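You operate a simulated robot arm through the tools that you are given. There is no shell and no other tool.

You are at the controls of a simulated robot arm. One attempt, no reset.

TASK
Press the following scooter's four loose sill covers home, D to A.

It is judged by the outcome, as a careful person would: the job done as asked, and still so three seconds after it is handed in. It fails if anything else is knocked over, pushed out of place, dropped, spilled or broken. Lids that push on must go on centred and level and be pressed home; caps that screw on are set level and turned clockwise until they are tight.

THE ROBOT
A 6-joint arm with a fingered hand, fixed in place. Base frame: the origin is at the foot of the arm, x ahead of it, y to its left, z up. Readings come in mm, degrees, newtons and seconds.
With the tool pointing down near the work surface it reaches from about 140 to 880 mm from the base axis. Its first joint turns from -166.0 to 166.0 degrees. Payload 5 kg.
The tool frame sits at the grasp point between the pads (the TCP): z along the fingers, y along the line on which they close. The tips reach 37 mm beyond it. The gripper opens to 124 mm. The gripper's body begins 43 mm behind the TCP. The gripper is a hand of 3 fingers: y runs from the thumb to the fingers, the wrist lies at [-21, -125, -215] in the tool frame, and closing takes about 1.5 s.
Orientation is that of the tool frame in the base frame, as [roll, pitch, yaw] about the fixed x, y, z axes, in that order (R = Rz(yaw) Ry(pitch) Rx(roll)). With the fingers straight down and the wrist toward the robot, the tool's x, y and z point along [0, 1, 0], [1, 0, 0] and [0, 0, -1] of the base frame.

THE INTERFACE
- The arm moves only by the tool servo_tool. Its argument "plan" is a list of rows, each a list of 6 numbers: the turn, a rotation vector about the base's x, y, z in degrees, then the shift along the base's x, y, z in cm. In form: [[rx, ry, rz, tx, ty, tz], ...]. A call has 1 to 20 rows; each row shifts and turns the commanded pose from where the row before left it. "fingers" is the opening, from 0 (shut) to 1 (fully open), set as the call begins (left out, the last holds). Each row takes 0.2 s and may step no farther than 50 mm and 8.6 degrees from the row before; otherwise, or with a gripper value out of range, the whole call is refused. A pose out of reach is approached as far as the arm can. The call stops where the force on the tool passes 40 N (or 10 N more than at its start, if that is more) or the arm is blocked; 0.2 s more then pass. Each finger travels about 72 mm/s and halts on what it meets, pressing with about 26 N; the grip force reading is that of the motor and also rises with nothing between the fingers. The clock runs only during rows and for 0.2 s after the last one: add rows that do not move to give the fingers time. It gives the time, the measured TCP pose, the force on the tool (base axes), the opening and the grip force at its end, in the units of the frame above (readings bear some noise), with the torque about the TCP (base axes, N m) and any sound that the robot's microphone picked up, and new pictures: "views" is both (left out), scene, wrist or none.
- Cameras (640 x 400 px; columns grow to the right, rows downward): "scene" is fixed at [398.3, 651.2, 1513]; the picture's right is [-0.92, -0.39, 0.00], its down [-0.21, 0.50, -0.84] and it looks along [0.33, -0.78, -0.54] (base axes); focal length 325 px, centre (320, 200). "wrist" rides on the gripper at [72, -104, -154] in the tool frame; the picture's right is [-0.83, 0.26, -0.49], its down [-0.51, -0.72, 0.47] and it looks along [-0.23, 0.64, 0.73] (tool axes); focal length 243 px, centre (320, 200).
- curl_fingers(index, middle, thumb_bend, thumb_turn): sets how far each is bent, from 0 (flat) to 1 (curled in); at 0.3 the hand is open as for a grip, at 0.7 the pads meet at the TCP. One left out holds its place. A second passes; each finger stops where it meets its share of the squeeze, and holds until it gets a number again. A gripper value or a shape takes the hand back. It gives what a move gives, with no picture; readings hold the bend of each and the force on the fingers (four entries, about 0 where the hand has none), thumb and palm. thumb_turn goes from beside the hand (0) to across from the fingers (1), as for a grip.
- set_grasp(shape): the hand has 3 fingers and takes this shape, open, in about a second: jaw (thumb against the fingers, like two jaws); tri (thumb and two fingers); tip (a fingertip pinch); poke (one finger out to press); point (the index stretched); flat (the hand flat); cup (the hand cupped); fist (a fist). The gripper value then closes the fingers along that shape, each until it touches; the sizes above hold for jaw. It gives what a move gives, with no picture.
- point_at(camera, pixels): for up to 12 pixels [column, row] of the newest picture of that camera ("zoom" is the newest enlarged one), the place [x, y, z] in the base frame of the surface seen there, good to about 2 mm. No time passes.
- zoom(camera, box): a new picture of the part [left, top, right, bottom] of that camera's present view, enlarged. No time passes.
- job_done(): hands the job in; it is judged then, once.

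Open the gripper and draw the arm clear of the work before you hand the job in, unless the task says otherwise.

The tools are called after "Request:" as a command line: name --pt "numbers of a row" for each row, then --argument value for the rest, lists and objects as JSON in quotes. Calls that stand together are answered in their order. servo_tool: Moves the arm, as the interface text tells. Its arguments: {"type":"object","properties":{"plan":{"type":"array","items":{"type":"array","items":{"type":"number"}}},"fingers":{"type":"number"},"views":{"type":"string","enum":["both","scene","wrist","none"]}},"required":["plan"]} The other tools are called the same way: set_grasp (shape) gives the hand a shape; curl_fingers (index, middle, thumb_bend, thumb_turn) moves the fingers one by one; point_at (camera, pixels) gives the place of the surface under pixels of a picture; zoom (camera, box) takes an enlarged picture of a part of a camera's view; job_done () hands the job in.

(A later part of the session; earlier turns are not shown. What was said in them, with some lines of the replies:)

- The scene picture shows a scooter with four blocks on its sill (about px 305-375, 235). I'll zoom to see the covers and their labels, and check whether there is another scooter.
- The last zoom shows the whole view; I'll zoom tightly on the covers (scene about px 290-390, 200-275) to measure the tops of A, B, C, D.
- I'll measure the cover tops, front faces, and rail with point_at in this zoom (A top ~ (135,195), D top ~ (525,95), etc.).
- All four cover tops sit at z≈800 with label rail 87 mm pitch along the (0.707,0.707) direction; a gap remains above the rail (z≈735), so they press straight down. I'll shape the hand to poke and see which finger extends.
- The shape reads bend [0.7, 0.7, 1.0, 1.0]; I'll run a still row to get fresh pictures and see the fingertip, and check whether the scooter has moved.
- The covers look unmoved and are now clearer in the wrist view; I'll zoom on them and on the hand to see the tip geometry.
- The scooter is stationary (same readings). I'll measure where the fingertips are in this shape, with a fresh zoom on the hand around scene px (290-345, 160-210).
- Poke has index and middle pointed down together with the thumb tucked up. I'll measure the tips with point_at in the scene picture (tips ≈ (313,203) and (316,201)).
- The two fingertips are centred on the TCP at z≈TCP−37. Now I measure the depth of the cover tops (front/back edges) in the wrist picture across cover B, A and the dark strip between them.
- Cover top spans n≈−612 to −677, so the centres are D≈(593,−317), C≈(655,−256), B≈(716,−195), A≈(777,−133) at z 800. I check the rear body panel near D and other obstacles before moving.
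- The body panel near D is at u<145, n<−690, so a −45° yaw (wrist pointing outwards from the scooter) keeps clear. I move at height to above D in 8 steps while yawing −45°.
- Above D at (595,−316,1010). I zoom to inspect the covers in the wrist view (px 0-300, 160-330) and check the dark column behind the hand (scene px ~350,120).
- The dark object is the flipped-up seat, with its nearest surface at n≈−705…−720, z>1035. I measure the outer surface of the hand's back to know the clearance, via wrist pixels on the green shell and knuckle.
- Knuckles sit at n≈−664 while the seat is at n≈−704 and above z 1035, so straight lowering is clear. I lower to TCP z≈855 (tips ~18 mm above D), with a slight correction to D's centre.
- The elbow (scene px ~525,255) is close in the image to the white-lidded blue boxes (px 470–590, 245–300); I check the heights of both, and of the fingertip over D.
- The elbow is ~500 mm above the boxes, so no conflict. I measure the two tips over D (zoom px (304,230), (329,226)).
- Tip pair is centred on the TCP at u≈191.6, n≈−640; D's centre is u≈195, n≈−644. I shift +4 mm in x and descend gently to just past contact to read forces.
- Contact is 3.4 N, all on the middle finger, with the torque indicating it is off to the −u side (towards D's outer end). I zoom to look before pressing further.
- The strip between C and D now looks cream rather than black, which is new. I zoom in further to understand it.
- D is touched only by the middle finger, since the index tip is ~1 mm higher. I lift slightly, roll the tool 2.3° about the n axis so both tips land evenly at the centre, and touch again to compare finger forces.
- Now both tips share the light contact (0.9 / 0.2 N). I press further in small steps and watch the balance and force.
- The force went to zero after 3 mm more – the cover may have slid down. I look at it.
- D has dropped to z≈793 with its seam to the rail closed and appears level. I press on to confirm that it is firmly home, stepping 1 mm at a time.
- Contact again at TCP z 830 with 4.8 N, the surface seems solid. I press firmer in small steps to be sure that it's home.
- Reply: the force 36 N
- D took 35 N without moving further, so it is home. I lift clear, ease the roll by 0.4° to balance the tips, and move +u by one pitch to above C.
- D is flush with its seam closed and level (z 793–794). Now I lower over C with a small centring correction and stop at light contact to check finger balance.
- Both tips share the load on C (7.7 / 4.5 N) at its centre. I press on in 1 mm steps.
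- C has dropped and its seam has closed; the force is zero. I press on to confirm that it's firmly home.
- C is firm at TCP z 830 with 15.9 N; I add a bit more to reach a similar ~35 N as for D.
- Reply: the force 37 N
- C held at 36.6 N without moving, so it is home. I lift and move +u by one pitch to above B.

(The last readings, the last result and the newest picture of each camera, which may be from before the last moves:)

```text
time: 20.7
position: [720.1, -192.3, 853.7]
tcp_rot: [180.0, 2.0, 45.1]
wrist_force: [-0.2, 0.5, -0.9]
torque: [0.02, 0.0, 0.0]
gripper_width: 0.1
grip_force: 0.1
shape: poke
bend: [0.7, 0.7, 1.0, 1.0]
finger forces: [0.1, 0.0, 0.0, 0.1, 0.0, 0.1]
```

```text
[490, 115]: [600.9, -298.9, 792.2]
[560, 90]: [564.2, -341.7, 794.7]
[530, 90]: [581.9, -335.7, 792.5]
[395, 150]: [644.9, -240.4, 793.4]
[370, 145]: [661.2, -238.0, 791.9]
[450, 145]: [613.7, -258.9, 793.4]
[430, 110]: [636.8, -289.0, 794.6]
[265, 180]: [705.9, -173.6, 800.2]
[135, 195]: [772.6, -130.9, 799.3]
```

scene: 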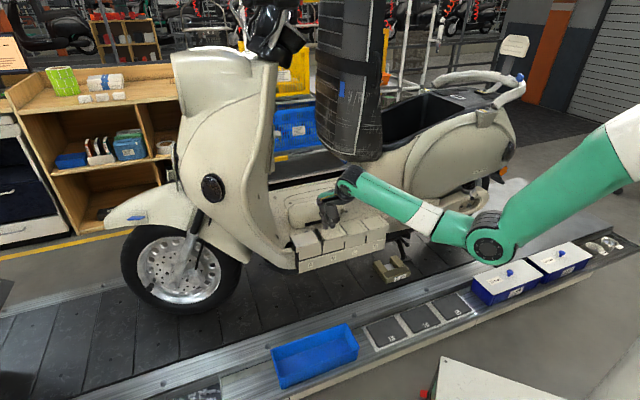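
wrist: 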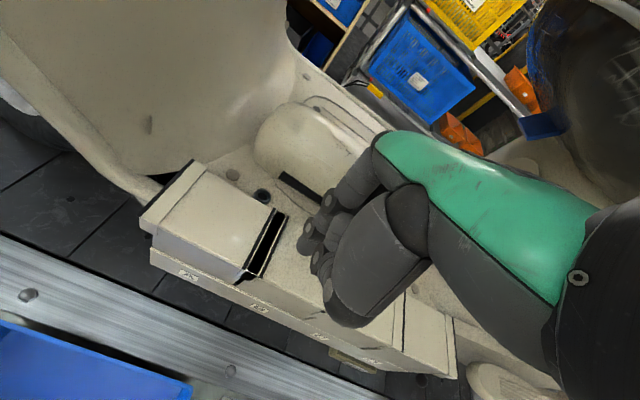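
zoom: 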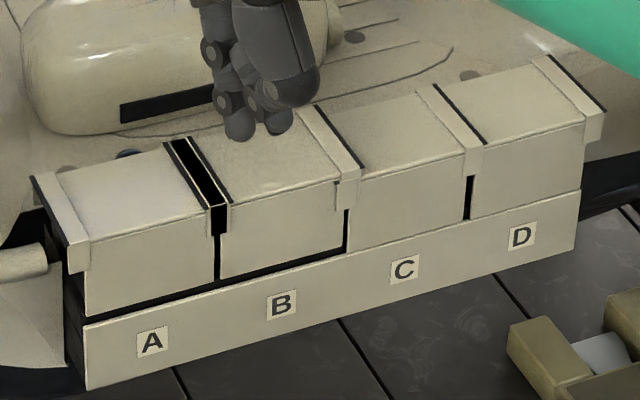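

C and D are flush at z≈793. Above B with the TCP at u≈371; I lower onto B with a −1.4 mm u correction to light contact.

Request:
servo_tool --pt "0 0 0 -0.1 -0.1 -0.7" --pt "0 0 0 0 0 -0.5" --pt "0 0 0 0 0 -0.2" --pt "0 0 0 0 0 -0.1" --pt "0 0 0 0 0 -0.1" --pt "0 0 0 0 0 0" --views "scene"

Request:
zoom --camera "scene" --box '[300, 190, 360, 250]'

```text
time: 22.1
position: [717.1, -194.2, 838.4]
tcp_rot: [-179.9, 1.9, 45.0]
wrist_force: [-0.2, -0.4, 0.4]
torque: [-0.01, 0.01, -0.02]
gripper_width: 0.0
grip_force: 0.1
shape: poke
bend: [0.7, 0.7, 1.0, 1.0]
finger forces: [0.0, 0.0, 0.0, 0.0, 0.1, 0.1]
```

scene: 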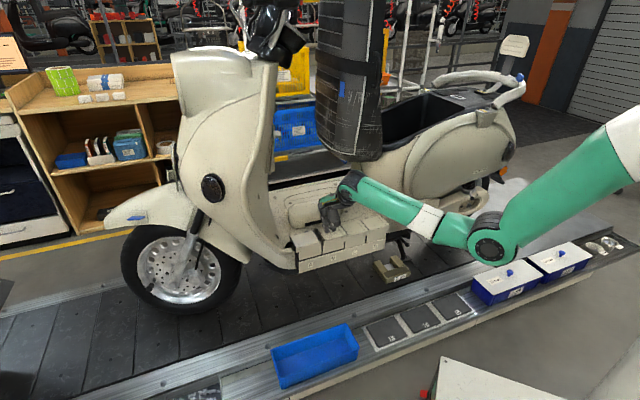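

```text
6.67 times, centred on (330, 220) of scene
```

zoom: 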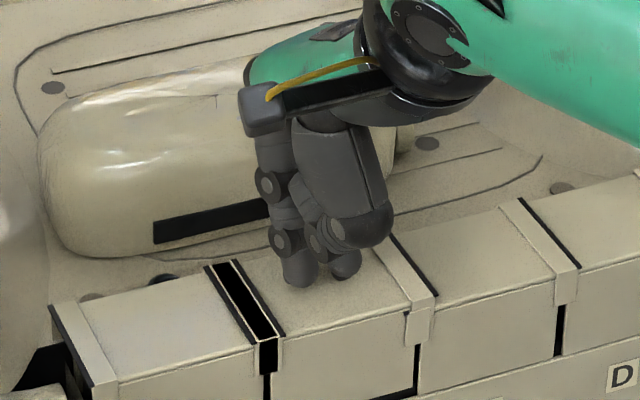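

TCP is at u≈369.7, n≈−644, just above B, and the tips look centred in the zoom (px ~320,280). I press in 1 mm steps.

Request:
servo_tool --pt "0 0 0 0 0 -0.1" --pt "0 0 0 0 0 -0.1" --pt "0 0 0 0 0 0" --views "none"

```text
time: 22.9
position: [717.5, -197.0, 837.1]
tcp_rot: [179.7, 1.7, 45.2]
wrist_force: [2.3, 0.7, 9.2]
torque: [0.0, -0.02, 0.0]
gripper_width: 0.2
grip_force: 0.1
shape: poke
bend: [0.7, 0.7, 1.0, 1.0]
finger forces: [4.9, 4.9, 0.0, 0.0, 0.1, 0.0]
```

Perfectly balanced contact on B (4.9 / 4.9 N). I continue pressing it home.

Request:
servo_tool --pt "0 0 0 0 0 -0.1" --pt "0 0 0 0 0 -0.1" --pt "0 0 0 0 0 -0.1" --pt "0 0 0 0 0 -0.1" --pt "0 0 0 0 0 -0.1" --pt "0 0 0 0 0 0" --views "none"

Request:
zoom --camera "scene" --box '[300, 190, 360, 250]'

```text
time: 24.3
position: [716.7, -195.3, 829.8]
tcp_rot: [179.9, 1.9, 45.1]
wrist_force: [0.4, -0.4, -0.3]
torque: [0.01, -0.02, -0.01]
gripper_width: 0.0
grip_force: 0.0
shape: poke
bend: [0.7, 0.7, 1.0, 1.0]
finger forces: [0.0, 0.1, 0.0, 0.1, 0.0, 0.0]
```

```text
6.67 times, centred on (330, 220) of scene
```

zoom: 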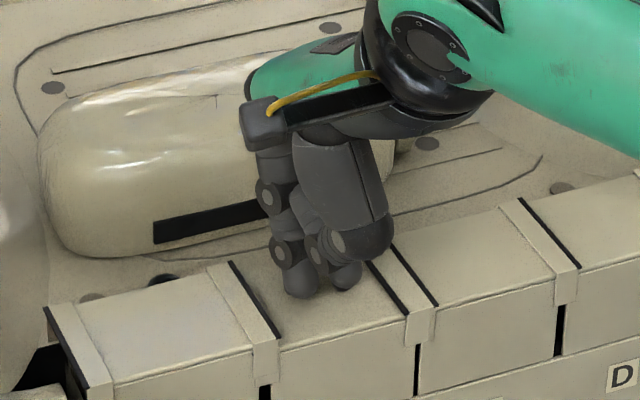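

B has dropped and its seam is closed. I press on to confirm it is firm.

Request:
servo_tool --pt "0 0 0 0 0 -0.1" --pt "0 0 0 0 0 -0.1" --pt "0 0 0 0 0 -0.05" --pt "0 0 0 0 0 0" --views "none"

```text
time: 25.3
position: [716.5, -195.7, 830.0]
tcp_rot: [179.8, 1.8, 45.0]
wrist_force: [-1.0, 0.8, 15.1]
torque: [-0.02, 0.05, 0.03]
gripper_width: 0.0
grip_force: 0.0
shape: poke
bend: [0.7, 0.7, 1.0, 1.0]
finger forces: [8.7, 5.7, 0.1, 0.0, 0.1, 0.1]
```

B is firm at z 830 with 15 N; a little more to reach ~35 N.

Request:
servo_tool --pt "0 0 0 0 0 -0.1" --pt "0 0 0 0 0 -0.05" --pt "0 0 0 0 0 0" --views "none"

```text
time: 26.1
position: [716.5, -196.5, 830.2]
tcp_rot: [179.7, 1.7, 45.1]
wrist_force: [-0.6, 0.4, 34.4]
torque: [-0.05, -0.01, 0.09]
gripper_width: 0.0
grip_force: 0.0
shape: poke
bend: [0.7, 0.7, 1.0, 1.0]
finger forces: [23.0, 11.0, 0.0, 0.1, 0.0, 0.1]
```

B holds 34 N, home. Before moving to A, I check where the leg shield is near A's front end (scene px ~ 270–295, 180–230), so the hand doesn't touch it.

Request:
servo_tool --pt "0 0 0 0 0 0.5" --pt "0 0 0 0 0 2.2" --pt "0 0 0 0 0 0" --views "both"

Request:
point_at --camera "scene" --pixels '[[265, 160], [265, 180], [265, 200], [272, 215], [280, 225], [285, 235], [262, 215], [255, 200], [275, 200], [285, 215], [268, 140], [272, 120]]'

Request:
point_at --camera "wrist" --pixels '[[100, 180], [150, 180], [60, 150], [120, 100], [200, 100], [250, 100], [200, 150], [150, 60], [230, 60], [80, 60], [270, 130], [130, 190]]'

```text
time: 26.9
position: [713.0, -196.6, 851.9]
tcp_rot: [-179.9, 2.0, 45.2]
wrist_force: [-0.8, 0.4, -1.1]
torque: [0.0, -0.01, 0.01]
gripper_width: 0.2
grip_force: 0.0
shape: poke
bend: [0.7, 0.7, 1.0, 1.0]
finger forces: [0.0, 0.1, 0.0, 0.0, 0.0, 0.0]
```

scene: 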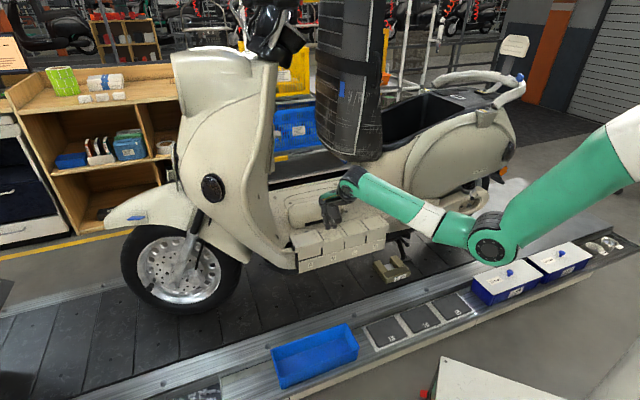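
wrist: 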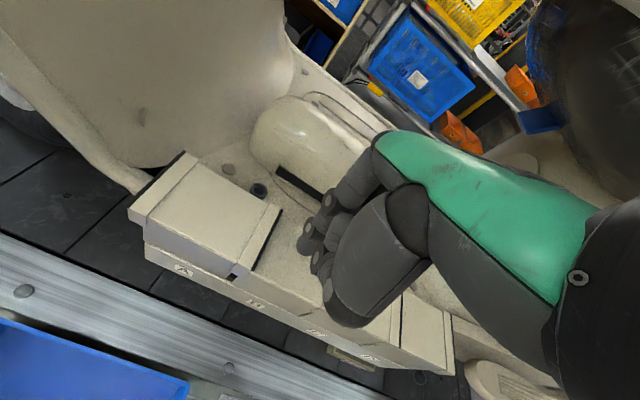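

```text
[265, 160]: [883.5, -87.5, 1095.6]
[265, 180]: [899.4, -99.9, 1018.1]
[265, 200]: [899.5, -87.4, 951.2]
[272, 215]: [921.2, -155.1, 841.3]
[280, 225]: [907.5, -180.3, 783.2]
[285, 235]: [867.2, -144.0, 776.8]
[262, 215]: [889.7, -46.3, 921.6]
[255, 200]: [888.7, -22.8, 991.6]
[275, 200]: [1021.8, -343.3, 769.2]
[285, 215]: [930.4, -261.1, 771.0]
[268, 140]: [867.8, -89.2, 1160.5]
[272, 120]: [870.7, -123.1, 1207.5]
```

```text
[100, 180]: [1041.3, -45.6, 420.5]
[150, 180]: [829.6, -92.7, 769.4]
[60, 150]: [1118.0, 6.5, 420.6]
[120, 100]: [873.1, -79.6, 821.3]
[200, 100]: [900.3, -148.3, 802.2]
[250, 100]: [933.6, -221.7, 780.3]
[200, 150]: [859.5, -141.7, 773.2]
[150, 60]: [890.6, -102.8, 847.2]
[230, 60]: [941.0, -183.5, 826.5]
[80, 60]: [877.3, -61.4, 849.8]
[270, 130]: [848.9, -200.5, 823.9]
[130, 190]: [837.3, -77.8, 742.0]
```

The leg shield near A is at u≥550 for heights in use, so the hand (reaching u≈516) is clear. I move one pitch to above A.

Request:
servo_tool --pt "0 0 0 2.0 2.0 0" --pt "0 0 0 2.0 2.0 0" --pt "0 0 0 2.15 2.15 0" --pt "0 0 0 0 0 0" --pt "0 0 0 0 0 0" --views "both"

Request:
zoom --camera "scene" --box '[284, 205, 396, 275]'

Request:
point_at --camera "zoom" --pixels '[[490, 115], [560, 90], [395, 150], [450, 145], [240, 190], [265, 170], [290, 150], [320, 185], [135, 210], [75, 220]]'

```text
time: 28.1
position: [777.7, -132.1, 852.0]
tcp_rot: [180.0, 1.9, 45.2]
wrist_force: [0.0, -0.1, 0.7]
torque: [-0.02, 0.0, 0.01]
gripper_width: 0.1
grip_force: 0.1
shape: poke
bend: [0.7, 0.7, 1.0, 1.0]
finger forces: [0.1, 0.0, 0.1, 0.1, 0.0, 0.0]
```

scene: 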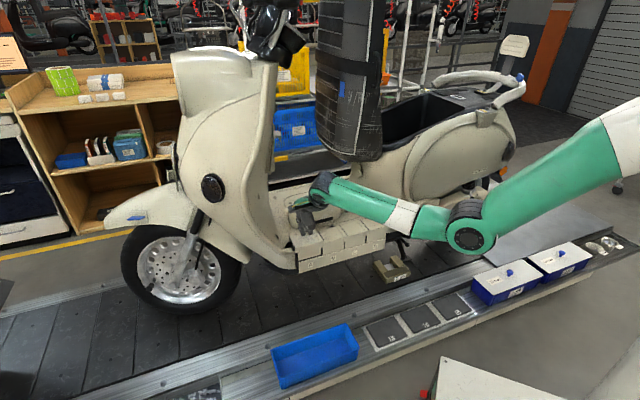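
wrist: 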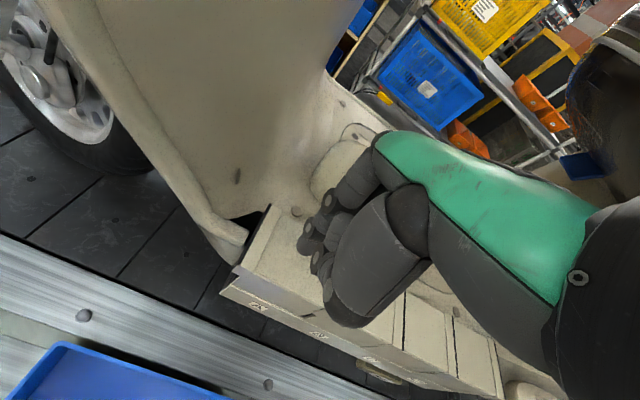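

```text
5.71 times, centred on (340, 240) of scene
```

zoom: 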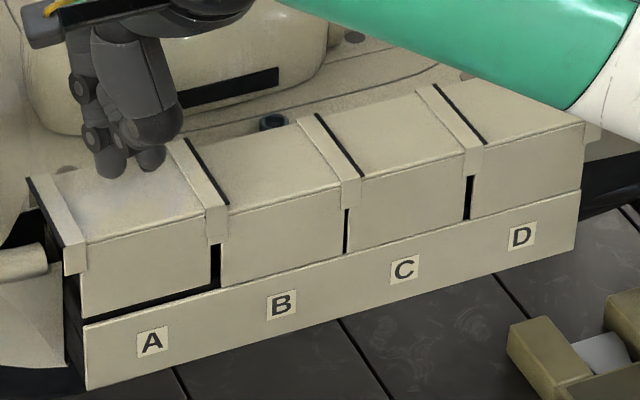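

```text
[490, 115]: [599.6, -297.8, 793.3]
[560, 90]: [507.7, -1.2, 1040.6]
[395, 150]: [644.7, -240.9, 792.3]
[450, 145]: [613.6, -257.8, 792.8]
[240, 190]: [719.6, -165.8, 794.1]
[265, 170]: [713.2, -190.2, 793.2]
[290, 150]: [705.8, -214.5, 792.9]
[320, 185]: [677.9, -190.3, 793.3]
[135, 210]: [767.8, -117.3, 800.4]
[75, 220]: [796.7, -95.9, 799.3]
```

D, C, B are flush at z≈793. A looks as though it may have shifted a little (front-left corner at zoom (82,320) vs (87,317) before), so I zoom in on A and measure it before pressing.

Request:
zoom --camera "scene" --box '[286, 225, 334, 275]'

Request:
point_at --camera "zoom" --pixels '[[140, 90], [130, 130], [280, 60], [310, 90], [180, 70], [230, 100], [150, 200], [290, 150], [150, 290], [300, 250], [100, 100], [110, 200]]'

```text
8.00 times, centred on (310, 250) of scene
```

zoom: 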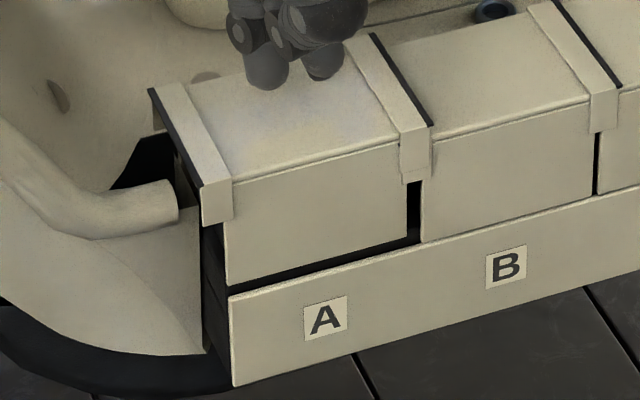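

```text
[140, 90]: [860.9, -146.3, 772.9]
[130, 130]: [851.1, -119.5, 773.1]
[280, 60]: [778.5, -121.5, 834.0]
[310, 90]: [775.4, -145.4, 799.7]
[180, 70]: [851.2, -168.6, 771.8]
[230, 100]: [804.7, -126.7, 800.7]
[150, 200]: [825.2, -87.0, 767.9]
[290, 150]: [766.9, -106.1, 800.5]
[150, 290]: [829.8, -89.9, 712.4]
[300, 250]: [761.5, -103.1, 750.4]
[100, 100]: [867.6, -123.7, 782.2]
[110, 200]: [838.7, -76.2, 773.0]
```

A seems shifted ~2 mm in +u relative to the rail's end. I zoom tighter on its lower corners to judge shift and tilt.

Request:
zoom --camera "scene" --box '[308, 240, 332, 264]'

Request:
zoom --camera "scene" --box '[288, 240, 312, 264]'

Request:
zoom --camera "wrist" --box '[200, 190, 340, 340]'

```text
16.00 times, centred on (320, 252) of scene
```

zoom: 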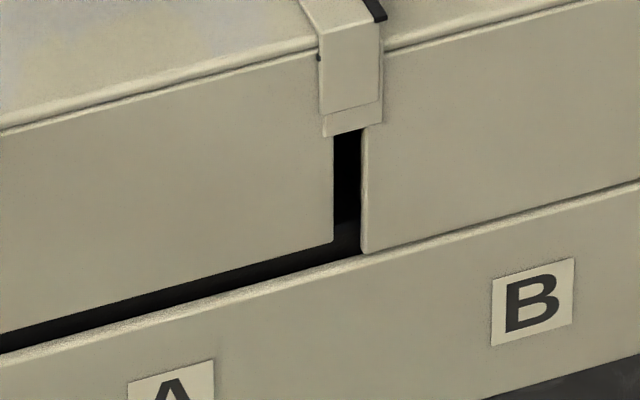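

```text
16.00 times, centred on (300, 252) of scene
```

zoom: 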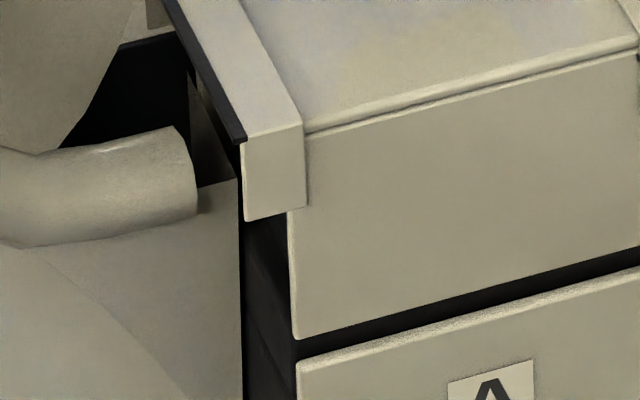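

```text
2.67 times, centred on (270, 265) of wrist
```

zoom: 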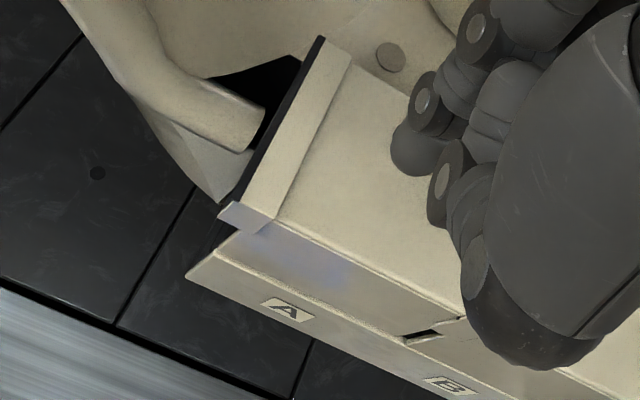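

The shift of A (~2 mm towards +u) happened when B dropped in; it still looks level (even gap of ~1.5 px left and right). I'll touch A lightly and try a gentle friction drag of −u to recentre it before pressing.

Request:
servo_tool --pt "0 0 0 0.15 0.15 -0.7" --pt "0 0 0 0 0 -0.5" --pt "0 0 0 0 0 -0.1" --pt "0 0 0 0 0 -0.05" --pt "0 0 0 0 0 -0.05" --pt "0 0 0 0 0 0" --views "none"

```text
time: 29.5
position: [779.7, -133.3, 840.1]
tcp_rot: [-180.0, 2.0, 45.1]
wrist_force: [0.1, -1.0, 0.0]
torque: [-0.03, -0.01, 0.03]
gripper_width: 0.0
grip_force: 0.1
shape: poke
bend: [0.7, 0.7, 1.0, 1.0]
finger forces: [0.0, 0.0, 0.0, 0.1, 0.1, 0.1]
```

No contact yet at z 840; I creep down further to a light touch.

Request:
servo_tool --pt "0 0 0 0 0 -0.1" --pt "0 0 0 0 0 -0.05" --pt "0 0 0 0 0 -0.05" --pt "0 0 0 0 0 0" --views "none"

```text
time: 30.5
position: [778.8, -132.5, 838.1]
tcp_rot: [-180.0, 1.9, 45.0]
wrist_force: [0.3, -0.8, -0.4]
torque: [0.03, 0.0, 0.0]
gripper_width: 0.0
grip_force: 0.0
shape: poke
bend: [0.7, 0.7, 1.0, 1.0]
finger forces: [0.1, 0.0, 0.0, 0.0, 0.0, 0.1]
```

Still free at z 838; I creep another 1 mm.

Request:
servo_tool --pt "0 0 0 0 0 -0.05" --pt "0 0 0 0 0 -0.05" --pt "0 0 0 0 0 0" --views "none"

```text
time: 31.3
position: [778.2, -131.8, 837.0]
tcp_rot: [-180.0, 1.8, 45.1]
wrist_force: [-0.3, -0.1, 0.0]
torque: [-0.02, 0.02, -0.01]
gripper_width: 0.0
grip_force: 0.0
shape: poke
bend: [0.7, 0.7, 1.0, 1.0]
finger forces: [0.0, 0.4, 0.0, 0.0, 0.0, 0.0]
```

Just touching (middle 0.4 N). Another 0.4 mm to obtain a few newtons.

Request:
servo_tool --pt "0 0 0 0 0 -0.04" --pt "0 0 0 0 0 0" --views "none"

```text
time: 31.9
position: [778.7, -132.5, 836.9]
tcp_rot: [-180.0, 1.9, 45.1]
wrist_force: [0.4, 1.1, 2.9]
torque: [0.01, 0.0, 0.01]
gripper_width: 0.0
grip_force: 0.2
shape: poke
bend: [0.7, 0.7, 1.0, 1.0]
finger forces: [1.2, 1.4, 0.0, 0.1, 0.0, 0.0]
```

About 2.9 N evenly on both tips. Now I drag slowly −u by 3 mm and look at whether A follows.

Request:
servo_tool --pt "0 0 0 -0.05 -0.05 0" --pt "0 0 0 -0.05 -0.05 0" --pt "0 0 0 -0.05 -0.05 0" --pt "0 0 0 -0.05 -0.05 0" --pt "0 0 0 0 0 0" --views "scene"

Request:
zoom --camera "scene" --box '[308, 240, 332, 264]'

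Request:
zoom --camera "scene" --box '[286, 225, 334, 275]'

```text
time: 33.1
position: [777.0, -134.1, 837.0]
tcp_rot: [179.9, 1.9, 45.2]
wrist_force: [2.4, -1.2, 6.4]
torque: [-0.05, -0.11, -0.01]
gripper_width: 0.0
grip_force: 0.2
shape: poke
bend: [0.7, 0.7, 1.0, 1.0]
finger forces: [4.7, 2.6, 0.0, 0.1, 0.1, 0.0]
```

scene: 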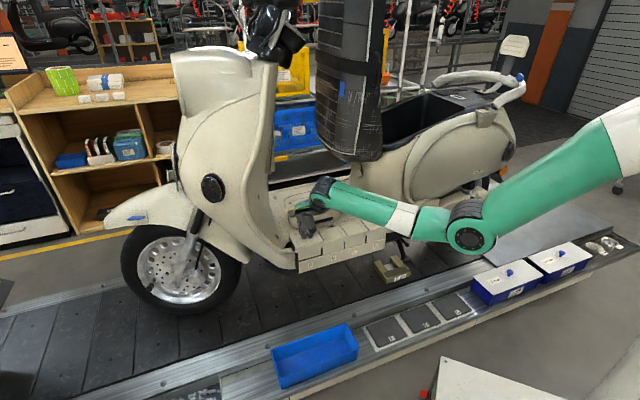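

```text
16.00 times, centred on (320, 252) of scene
```

zoom: 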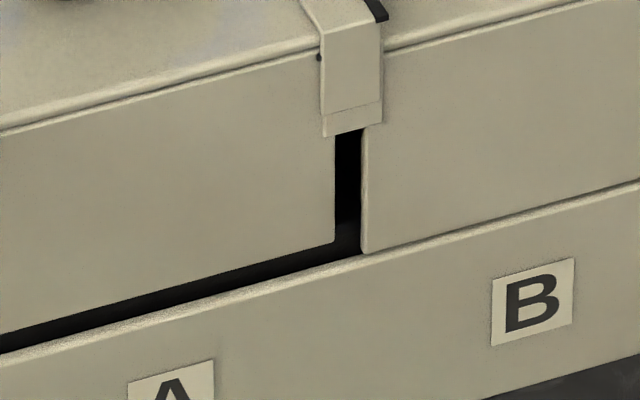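

```text
8.00 times, centred on (310, 250) of scene
```

zoom: 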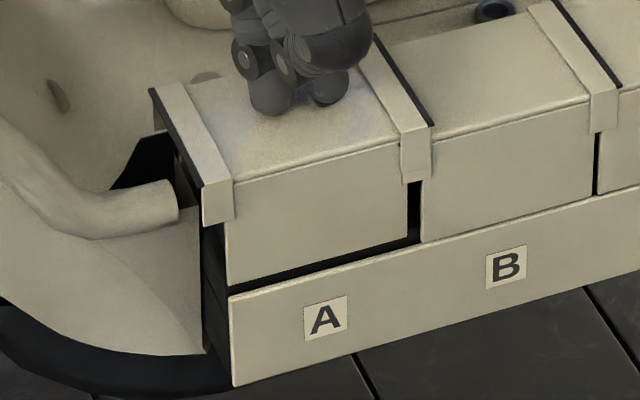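

A barely moved (right edge 333→335 px at 16×). I compare the other gaps (B–C, C–D) and D's end at the same magnification to know how far A is from nominal.

Request:
zoom --camera "scene" --box '[332, 233, 356, 257]'

Request:
zoom --camera "scene" --box '[354, 227, 378, 251]'

Request:
zoom --camera "scene" --box '[372, 220, 396, 244]'

Request:
zoom --camera "scene" --box '[288, 240, 312, 264]'

```text
16.00 times, centred on (344, 245) of scene
```

zoom: 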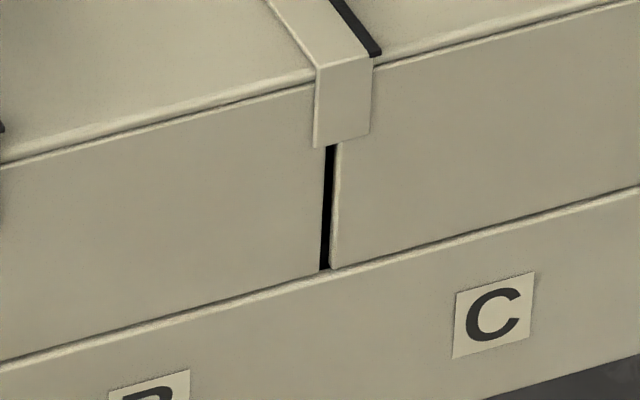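

```text
16.00 times, centred on (366, 239) of scene
```

zoom: 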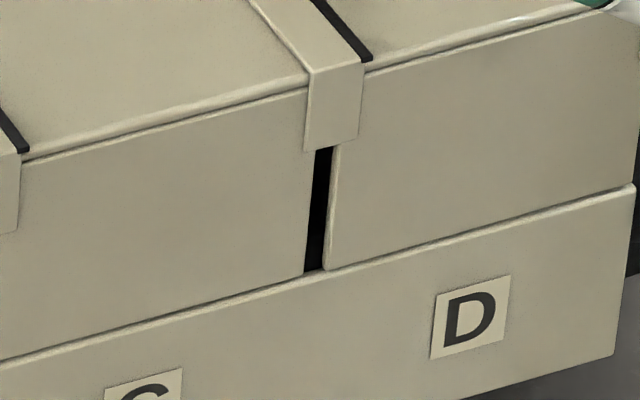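

```text
16.00 times, centred on (384, 232) of scene
```

zoom: 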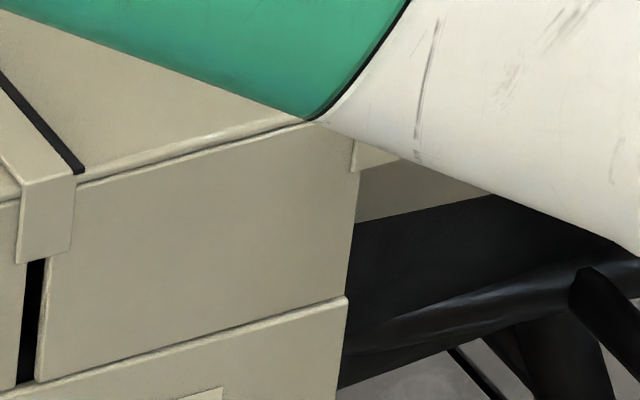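

```text
16.00 times, centred on (300, 252) of scene
```

zoom: 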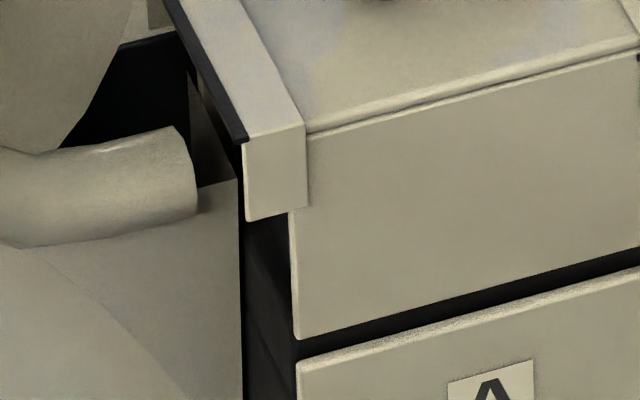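

By pixel geometry, A's front face now spans u≈419–502, aligned with the rail's left end just as D's is with the right end, so A is at nominal position. I press A in 1 mm steps.

Request:
servo_tool --pt "0 0 0 0 0 -0.05" --pt "0 0 0 0 0 -0.05" --pt "0 0 0 0 0 0" --views "none"

```text
time: 33.9
position: [775.9, -134.2, 834.8]
tcp_rot: [-179.9, 2.1, 45.1]
wrist_force: [0.9, 0.8, -0.2]
torque: [0.01, 0.01, 0.04]
gripper_width: 0.0
grip_force: 0.0
shape: poke
bend: [0.7, 0.7, 1.0, 1.0]
finger forces: [0.0, 0.0, 0.1, 0.0, 0.0, 0.0]
```

A has let go already (force 0, TCP z 834.8). I look at it.

Request:
zoom --camera "scene" --box '[286, 225, 334, 275]'

Request:
point_at --camera "zoom" --pixels '[[230, 110], [220, 80], [290, 150], [350, 130], [380, 115], [250, 160], [340, 90], [470, 90], [500, 60]]'

```text
8.00 times, centred on (310, 250) of scene
```

zoom: 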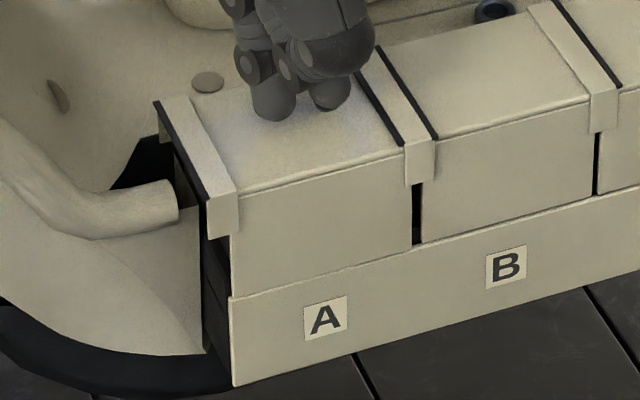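

```text
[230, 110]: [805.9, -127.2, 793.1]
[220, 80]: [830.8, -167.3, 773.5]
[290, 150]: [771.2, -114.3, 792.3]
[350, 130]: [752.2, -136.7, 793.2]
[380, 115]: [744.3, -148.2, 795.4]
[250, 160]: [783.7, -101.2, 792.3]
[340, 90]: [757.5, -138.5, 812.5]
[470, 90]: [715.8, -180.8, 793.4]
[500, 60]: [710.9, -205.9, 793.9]
```

A has seated at z≈793, with the seam closed and its left edge flush with the rail's end. I press to confirm it is firm.

Request:
servo_tool --pt "0 0 0 0 0 -0.2" --pt "0 0 0 0 0 -0.1" --pt "0 0 0 0 0 -0.1" --pt "0 0 0 0 0 -0.1" --pt "0 0 0 0 0 0" --views "none"

```text
time: 35.1
position: [776.9, -134.3, 831.4]
tcp_rot: [-180.0, 1.9, 45.1]
wrist_force: [0.0, 0.4, -0.3]
torque: [-0.01, 0.0, -0.01]
gripper_width: 0.0
grip_force: 0.0
shape: poke
bend: [0.7, 0.7, 1.0, 1.0]
finger forces: [0.0, 0.0, 0.0, 0.0, 0.1, 0.0]
```

Not yet touching at z 831; I step further down to meet A and press firmly.

Request:
servo_tool --pt "0 0 0 0 0 -0.1" --pt "0 0 0 0 0 -0.1" --pt "0 0 0 0 0 -0.05" --pt "0 0 0 0 0 0" --views "none"

```text
time: 36.1
position: [778.9, -135.1, 829.8]
tcp_rot: [179.9, 1.8, 45.1]
wrist_force: [-3.4, 2.3, 14.5]
torque: [0.04, 0.13, 0.0]
gripper_width: 0.0
grip_force: 0.1
shape: poke
bend: [0.7, 0.7, 1.0, 1.0]
finger forces: [9.3, 4.6, 0.1, 0.0, 0.1, 0.1]
```

A is firm at z 830 with 14.5 N; a final press to ~35 N.

Request:
servo_tool --pt "0 0 0 0 0 -0.1" --pt "0 0 0 0 0 -0.05" --pt "0 0 0 0 0 0" --views "none"

```text
time: 36.9
position: [777.9, -135.5, 829.9]
tcp_rot: [179.7, 1.6, 45.1]
wrist_force: [-6.2, 5.4, 33.3]
torque: [0.14, 0.16, 0.07]
gripper_width: 0.0
grip_force: 0.0
shape: poke
bend: [0.7, 0.7, 1.0, 1.0]
finger forces: [25.6, 8.2, 0.1, 0.0, 0.0, 0.1]
```

A held 33 N. I lift straight up and draw the arm back outward from the scooter (+n direction), then view all covers.

Request:
servo_tool --pt "0 0 0 0 0 0.5" --pt "0 0 0 0 0 2" --pt "0 0 0 0 0 4" --pt "0 0 0 0 0 4" --pt "0 0 0 -2.5 2.5 1.5" --pt "0 0 0 -2.8 2.8 1" --pt "0 0 0 -2.8 2.8 1" --pt "0 0 0 -2.8 2.8 1" --pt "0 0 0 -2.8 2.8 1" --pt "0 0 0 -2.5 2.5 1" --pt "0 0 0 0 0 0" --pt "0 0 0 0 0 0" --views "both"

Request:
zoom --camera "scene" --box '[284, 205, 396, 275]'

```text
time: 39.5
position: [615.5, 29.2, 996.0]
tcp_rot: [-179.9, 1.9, 45.2]
wrist_force: [0.0, -0.2, 1.4]
torque: [0.02, -0.02, 0.02]
gripper_width: 0.2
grip_force: 0.1
shape: poke
bend: [0.7, 0.7, 1.0, 1.0]
finger forces: [0.1, 0.0, 0.0, 0.0, 0.0, 0.1]
```

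scene: 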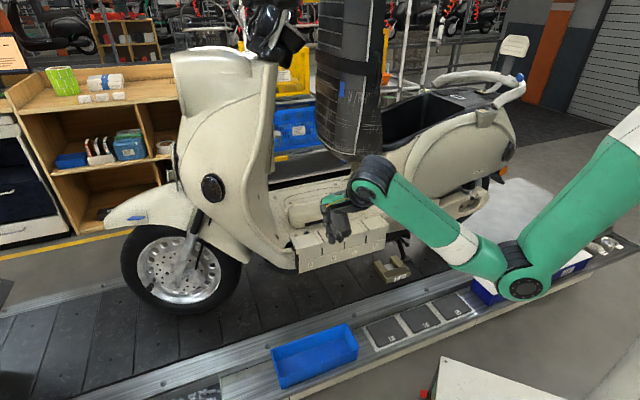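
wrist: 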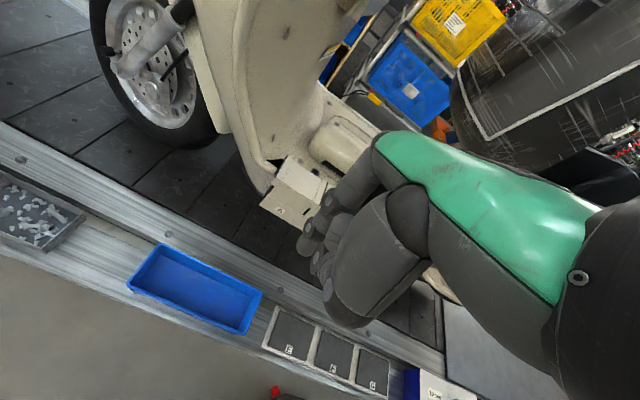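

```text
5.71 times, centred on (340, 240) of scene
```

zoom: 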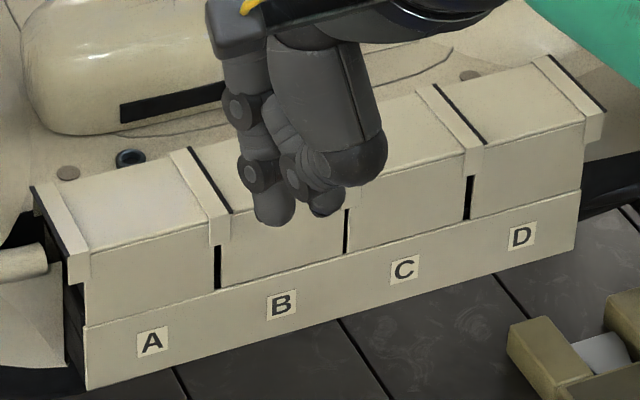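

All four covers appear home. I move the arm further clear (+y) and open the hand so that I can verify each cover.

Request:
servo_tool --pt "0 0 0 -1 4 1" --pt "0 0 0 -1 4 1" --pt "0 0 0 -1 4 1" --pt "0 0 0 -1 4 1" --pt "0 0 0 -1 4 1" --pt "0 0 0 0 0 0" --views "none"

Request:
set_grasp --shape "jaw"

Request:
servo_tool --pt "0 0 0 0 0 0" --pt "0 0 0 0 0 0" --fingers 1 --views "both"

Request:
zoom --camera "scene" --box '[284, 205, 396, 275]'

Request:
point_at --camera "zoom" --pixels '[[110, 180], [110, 225], [190, 215], [240, 200], [230, 155], [320, 175], [370, 165], [360, 120], [450, 140], [500, 130], [480, 90], [560, 110]]'

```text
time: 40.9
position: [586.7, 220.9, 1017.4]
tcp_rot: [179.8, 1.7, 45.1]
wrist_force: [-0.5, -0.3, 0.0]
torque: [0.0, 0.01, -0.01]
gripper_width: 0.0
grip_force: 0.1
shape: poke
bend: [0.7, 0.7, 1.0, 1.0]
finger forces: [0.0, 0.0, 0.1, 0.1, 0.0, 0.1]
out of reach, approached as far as the arm can: row 4, 5
```

```text
time: 41.8
position: [585.9, 220.3, 1017.2]
tcp_rot: [179.8, 1.7, 45.2]
wrist_force: [0.0, -0.6, -0.3]
torque: [-0.02, -0.04, 0.0]
gripper_width: 124.1
grip_force: 0.1
shape: jaw
bend: [0.3, 0.3, 0.3, 0.98]
finger forces: [0.1, 0.0, 0.0, 0.1, 0.0, 0.1]
```

```text
time: 42.4
position: [586.6, 221.1, 1017.7]
tcp_rot: [179.8, 1.7, 45.2]
wrist_force: [0.3, -0.4, -0.3]
torque: [-0.02, -0.01, -0.01]
gripper_width: 124.0
grip_force: 0.1
shape: jaw
bend: [0.3, 0.3, 0.3, 0.98]
finger forces: [0.0, 0.1, 0.0, 0.0, 0.0, 0.1]
```

scene: 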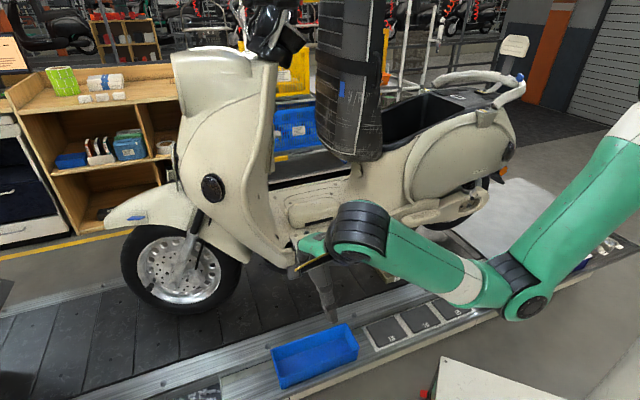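
wrist: 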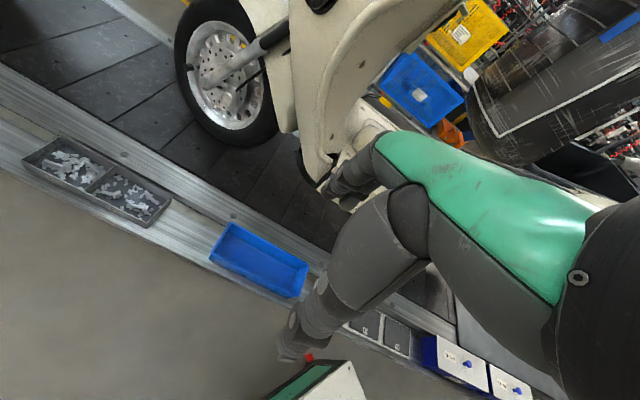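

```text
5.71 times, centred on (340, 240) of scene
```

zoom: 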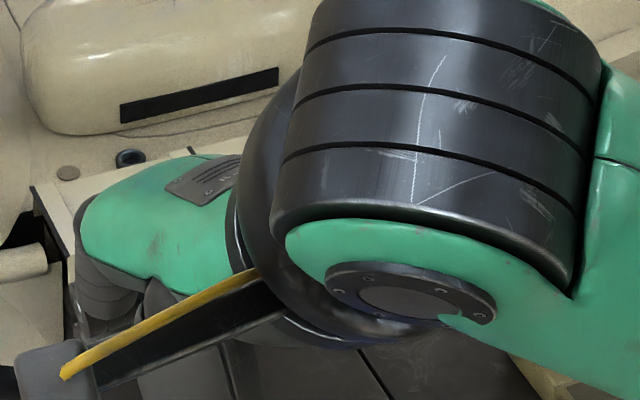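

```text
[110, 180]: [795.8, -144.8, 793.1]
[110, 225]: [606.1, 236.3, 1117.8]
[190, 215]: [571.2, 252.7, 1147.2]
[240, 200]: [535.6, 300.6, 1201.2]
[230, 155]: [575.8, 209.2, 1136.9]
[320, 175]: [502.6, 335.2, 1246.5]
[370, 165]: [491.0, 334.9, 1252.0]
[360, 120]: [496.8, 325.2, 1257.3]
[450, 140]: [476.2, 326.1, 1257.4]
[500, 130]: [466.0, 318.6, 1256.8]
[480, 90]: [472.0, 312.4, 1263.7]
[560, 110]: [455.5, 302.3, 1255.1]
```

The arm blocks the camera's view of the covers. I move the hand back and aside, to around (480,−60,1080), well clear of the scooter, for verification.

Request:
servo_tool --pt "0 0 0 -1 -3.6 0.5" --pt "0 0 0 -1 -3.6 0.5" --pt "0 0 0 -1 -3.6 0.5" --pt "0 0 0 -1 -3.6 0.5" --pt "0 0 0 -1.2 -3.6 0.5" --pt "0 0 0 -1.2 -3.6 0.5" --pt "0 0 0 -1.2 -3.6 0.5" --pt "0 0 0 -1.2 -3.6 0.5" --pt "0 0 0 0 0 0" --pt "0 0 0 0 0 0" --views "both"

Request:
zoom --camera "scene" --box '[284, 205, 396, 275]'

```text
time: 44.6
position: [501.1, -68.1, 1048.8]
tcp_rot: [-180.0, 2.0, 45.0]
wrist_force: [-0.2, -0.3, -0.1]
torque: [-0.01, 0.02, -0.02]
gripper_width: 124.0
grip_force: 0.0
shape: jaw
bend: [0.3, 0.3, 0.3, 0.98]
finger forces: [0.1, 0.0, 0.1, 0.0, 0.0, 0.1]
out of reach, approached as far as the arm can: row 1, 3
```

scene: 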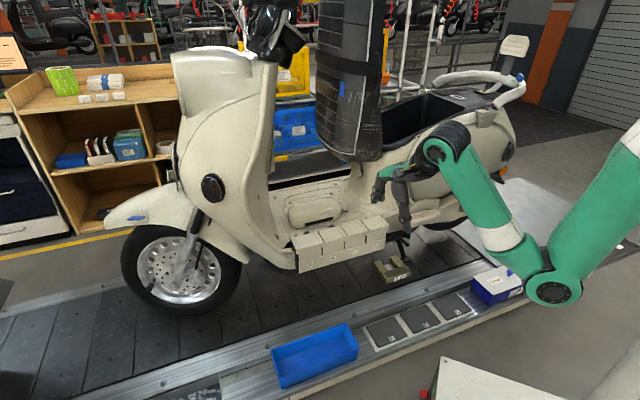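
wrist: 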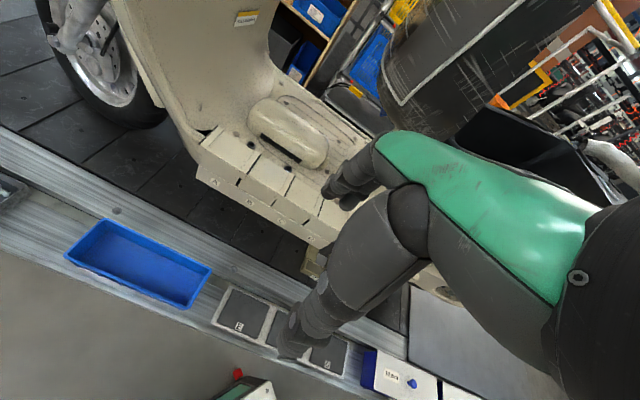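

```text
5.71 times, centred on (340, 240) of scene
```

zoom: 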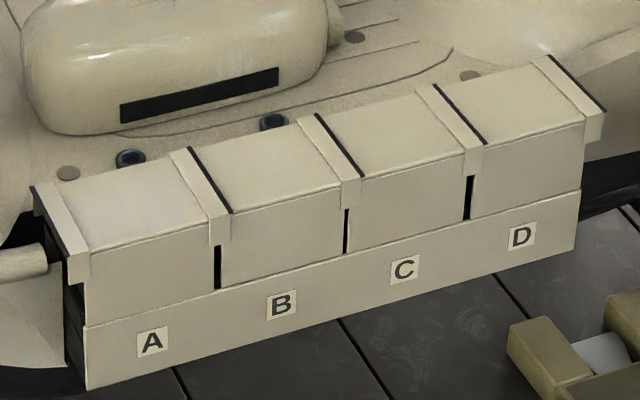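

All four seams are closed in the zoom (A–D, px 85–580). A final check of the tops' heights at several points per cover for levelness, and of the rest of the scene.

Request:
point_at --camera "zoom" --pixels '[[80, 190], [110, 235], [195, 210], [165, 165], [240, 205], [330, 180], [290, 140], [215, 160], [365, 165], [450, 145], [420, 105], [340, 125]]'

Request:
point_at --camera "zoom" --pixels '[[490, 130], [570, 110], [535, 75], [460, 95], [150, 270], [280, 240], [405, 205], [525, 170]]'

Request:
zoom --camera "wrist" --box '[180, 110, 350, 260]'

```text
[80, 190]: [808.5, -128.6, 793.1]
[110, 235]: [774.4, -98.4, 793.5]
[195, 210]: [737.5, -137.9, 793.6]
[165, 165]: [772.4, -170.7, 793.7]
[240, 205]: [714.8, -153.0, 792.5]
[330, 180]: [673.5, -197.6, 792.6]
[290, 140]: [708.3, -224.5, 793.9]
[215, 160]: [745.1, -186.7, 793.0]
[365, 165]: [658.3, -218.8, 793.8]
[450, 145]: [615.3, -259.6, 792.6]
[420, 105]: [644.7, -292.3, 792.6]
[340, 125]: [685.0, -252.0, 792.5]
```

```text
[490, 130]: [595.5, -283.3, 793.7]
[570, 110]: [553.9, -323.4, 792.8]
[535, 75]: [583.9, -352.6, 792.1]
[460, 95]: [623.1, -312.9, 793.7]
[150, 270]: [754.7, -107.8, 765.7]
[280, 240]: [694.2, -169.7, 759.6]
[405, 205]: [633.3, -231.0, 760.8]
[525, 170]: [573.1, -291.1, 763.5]
```

```text
2.67 times, centred on (265, 185) of wrist
```

zoom: 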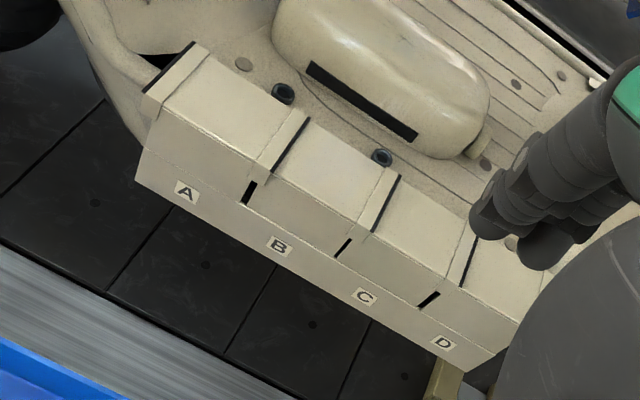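

All cover tops read 792–794 mm at every corner, so the four are level and flush with closed seams. The hand is open and clear of the scooter, and nothing else in the view has moved. I hand the job in.

Request:
job_done

```text
The job is handed in.
```

All four sill covers (D, C, B, A, in that order) are pressed home, and the job is handed in.

- **Seating:** Each cover dropped about 7 mm, closing its seam with the label rail. Each then held a firm press of about 33 to 37 N without moving further.
- **Level:** The tops read 792 to 794 mm at every point I measured on each cover.
- **Cover A shifted:** When B dropped in, A moved about 2 mm toward the scooter's front. Its ends still lined up with the rail, so I pressed it from there, and it seated with its front end flush with the rail's end.
- **Spacing:** The gap between B and C looks about 3 mm tighter than the other two gaps, so B may sit 1 to 2 mm off even spacing.
- **Which scooter:** I took "the following scooter" to be the one in front of the arm. It was the only one within reach, with another visible ahead of it on the line.

The hand is open and drawn clear. I saw nothing else moved or knocked over in the final pictures.
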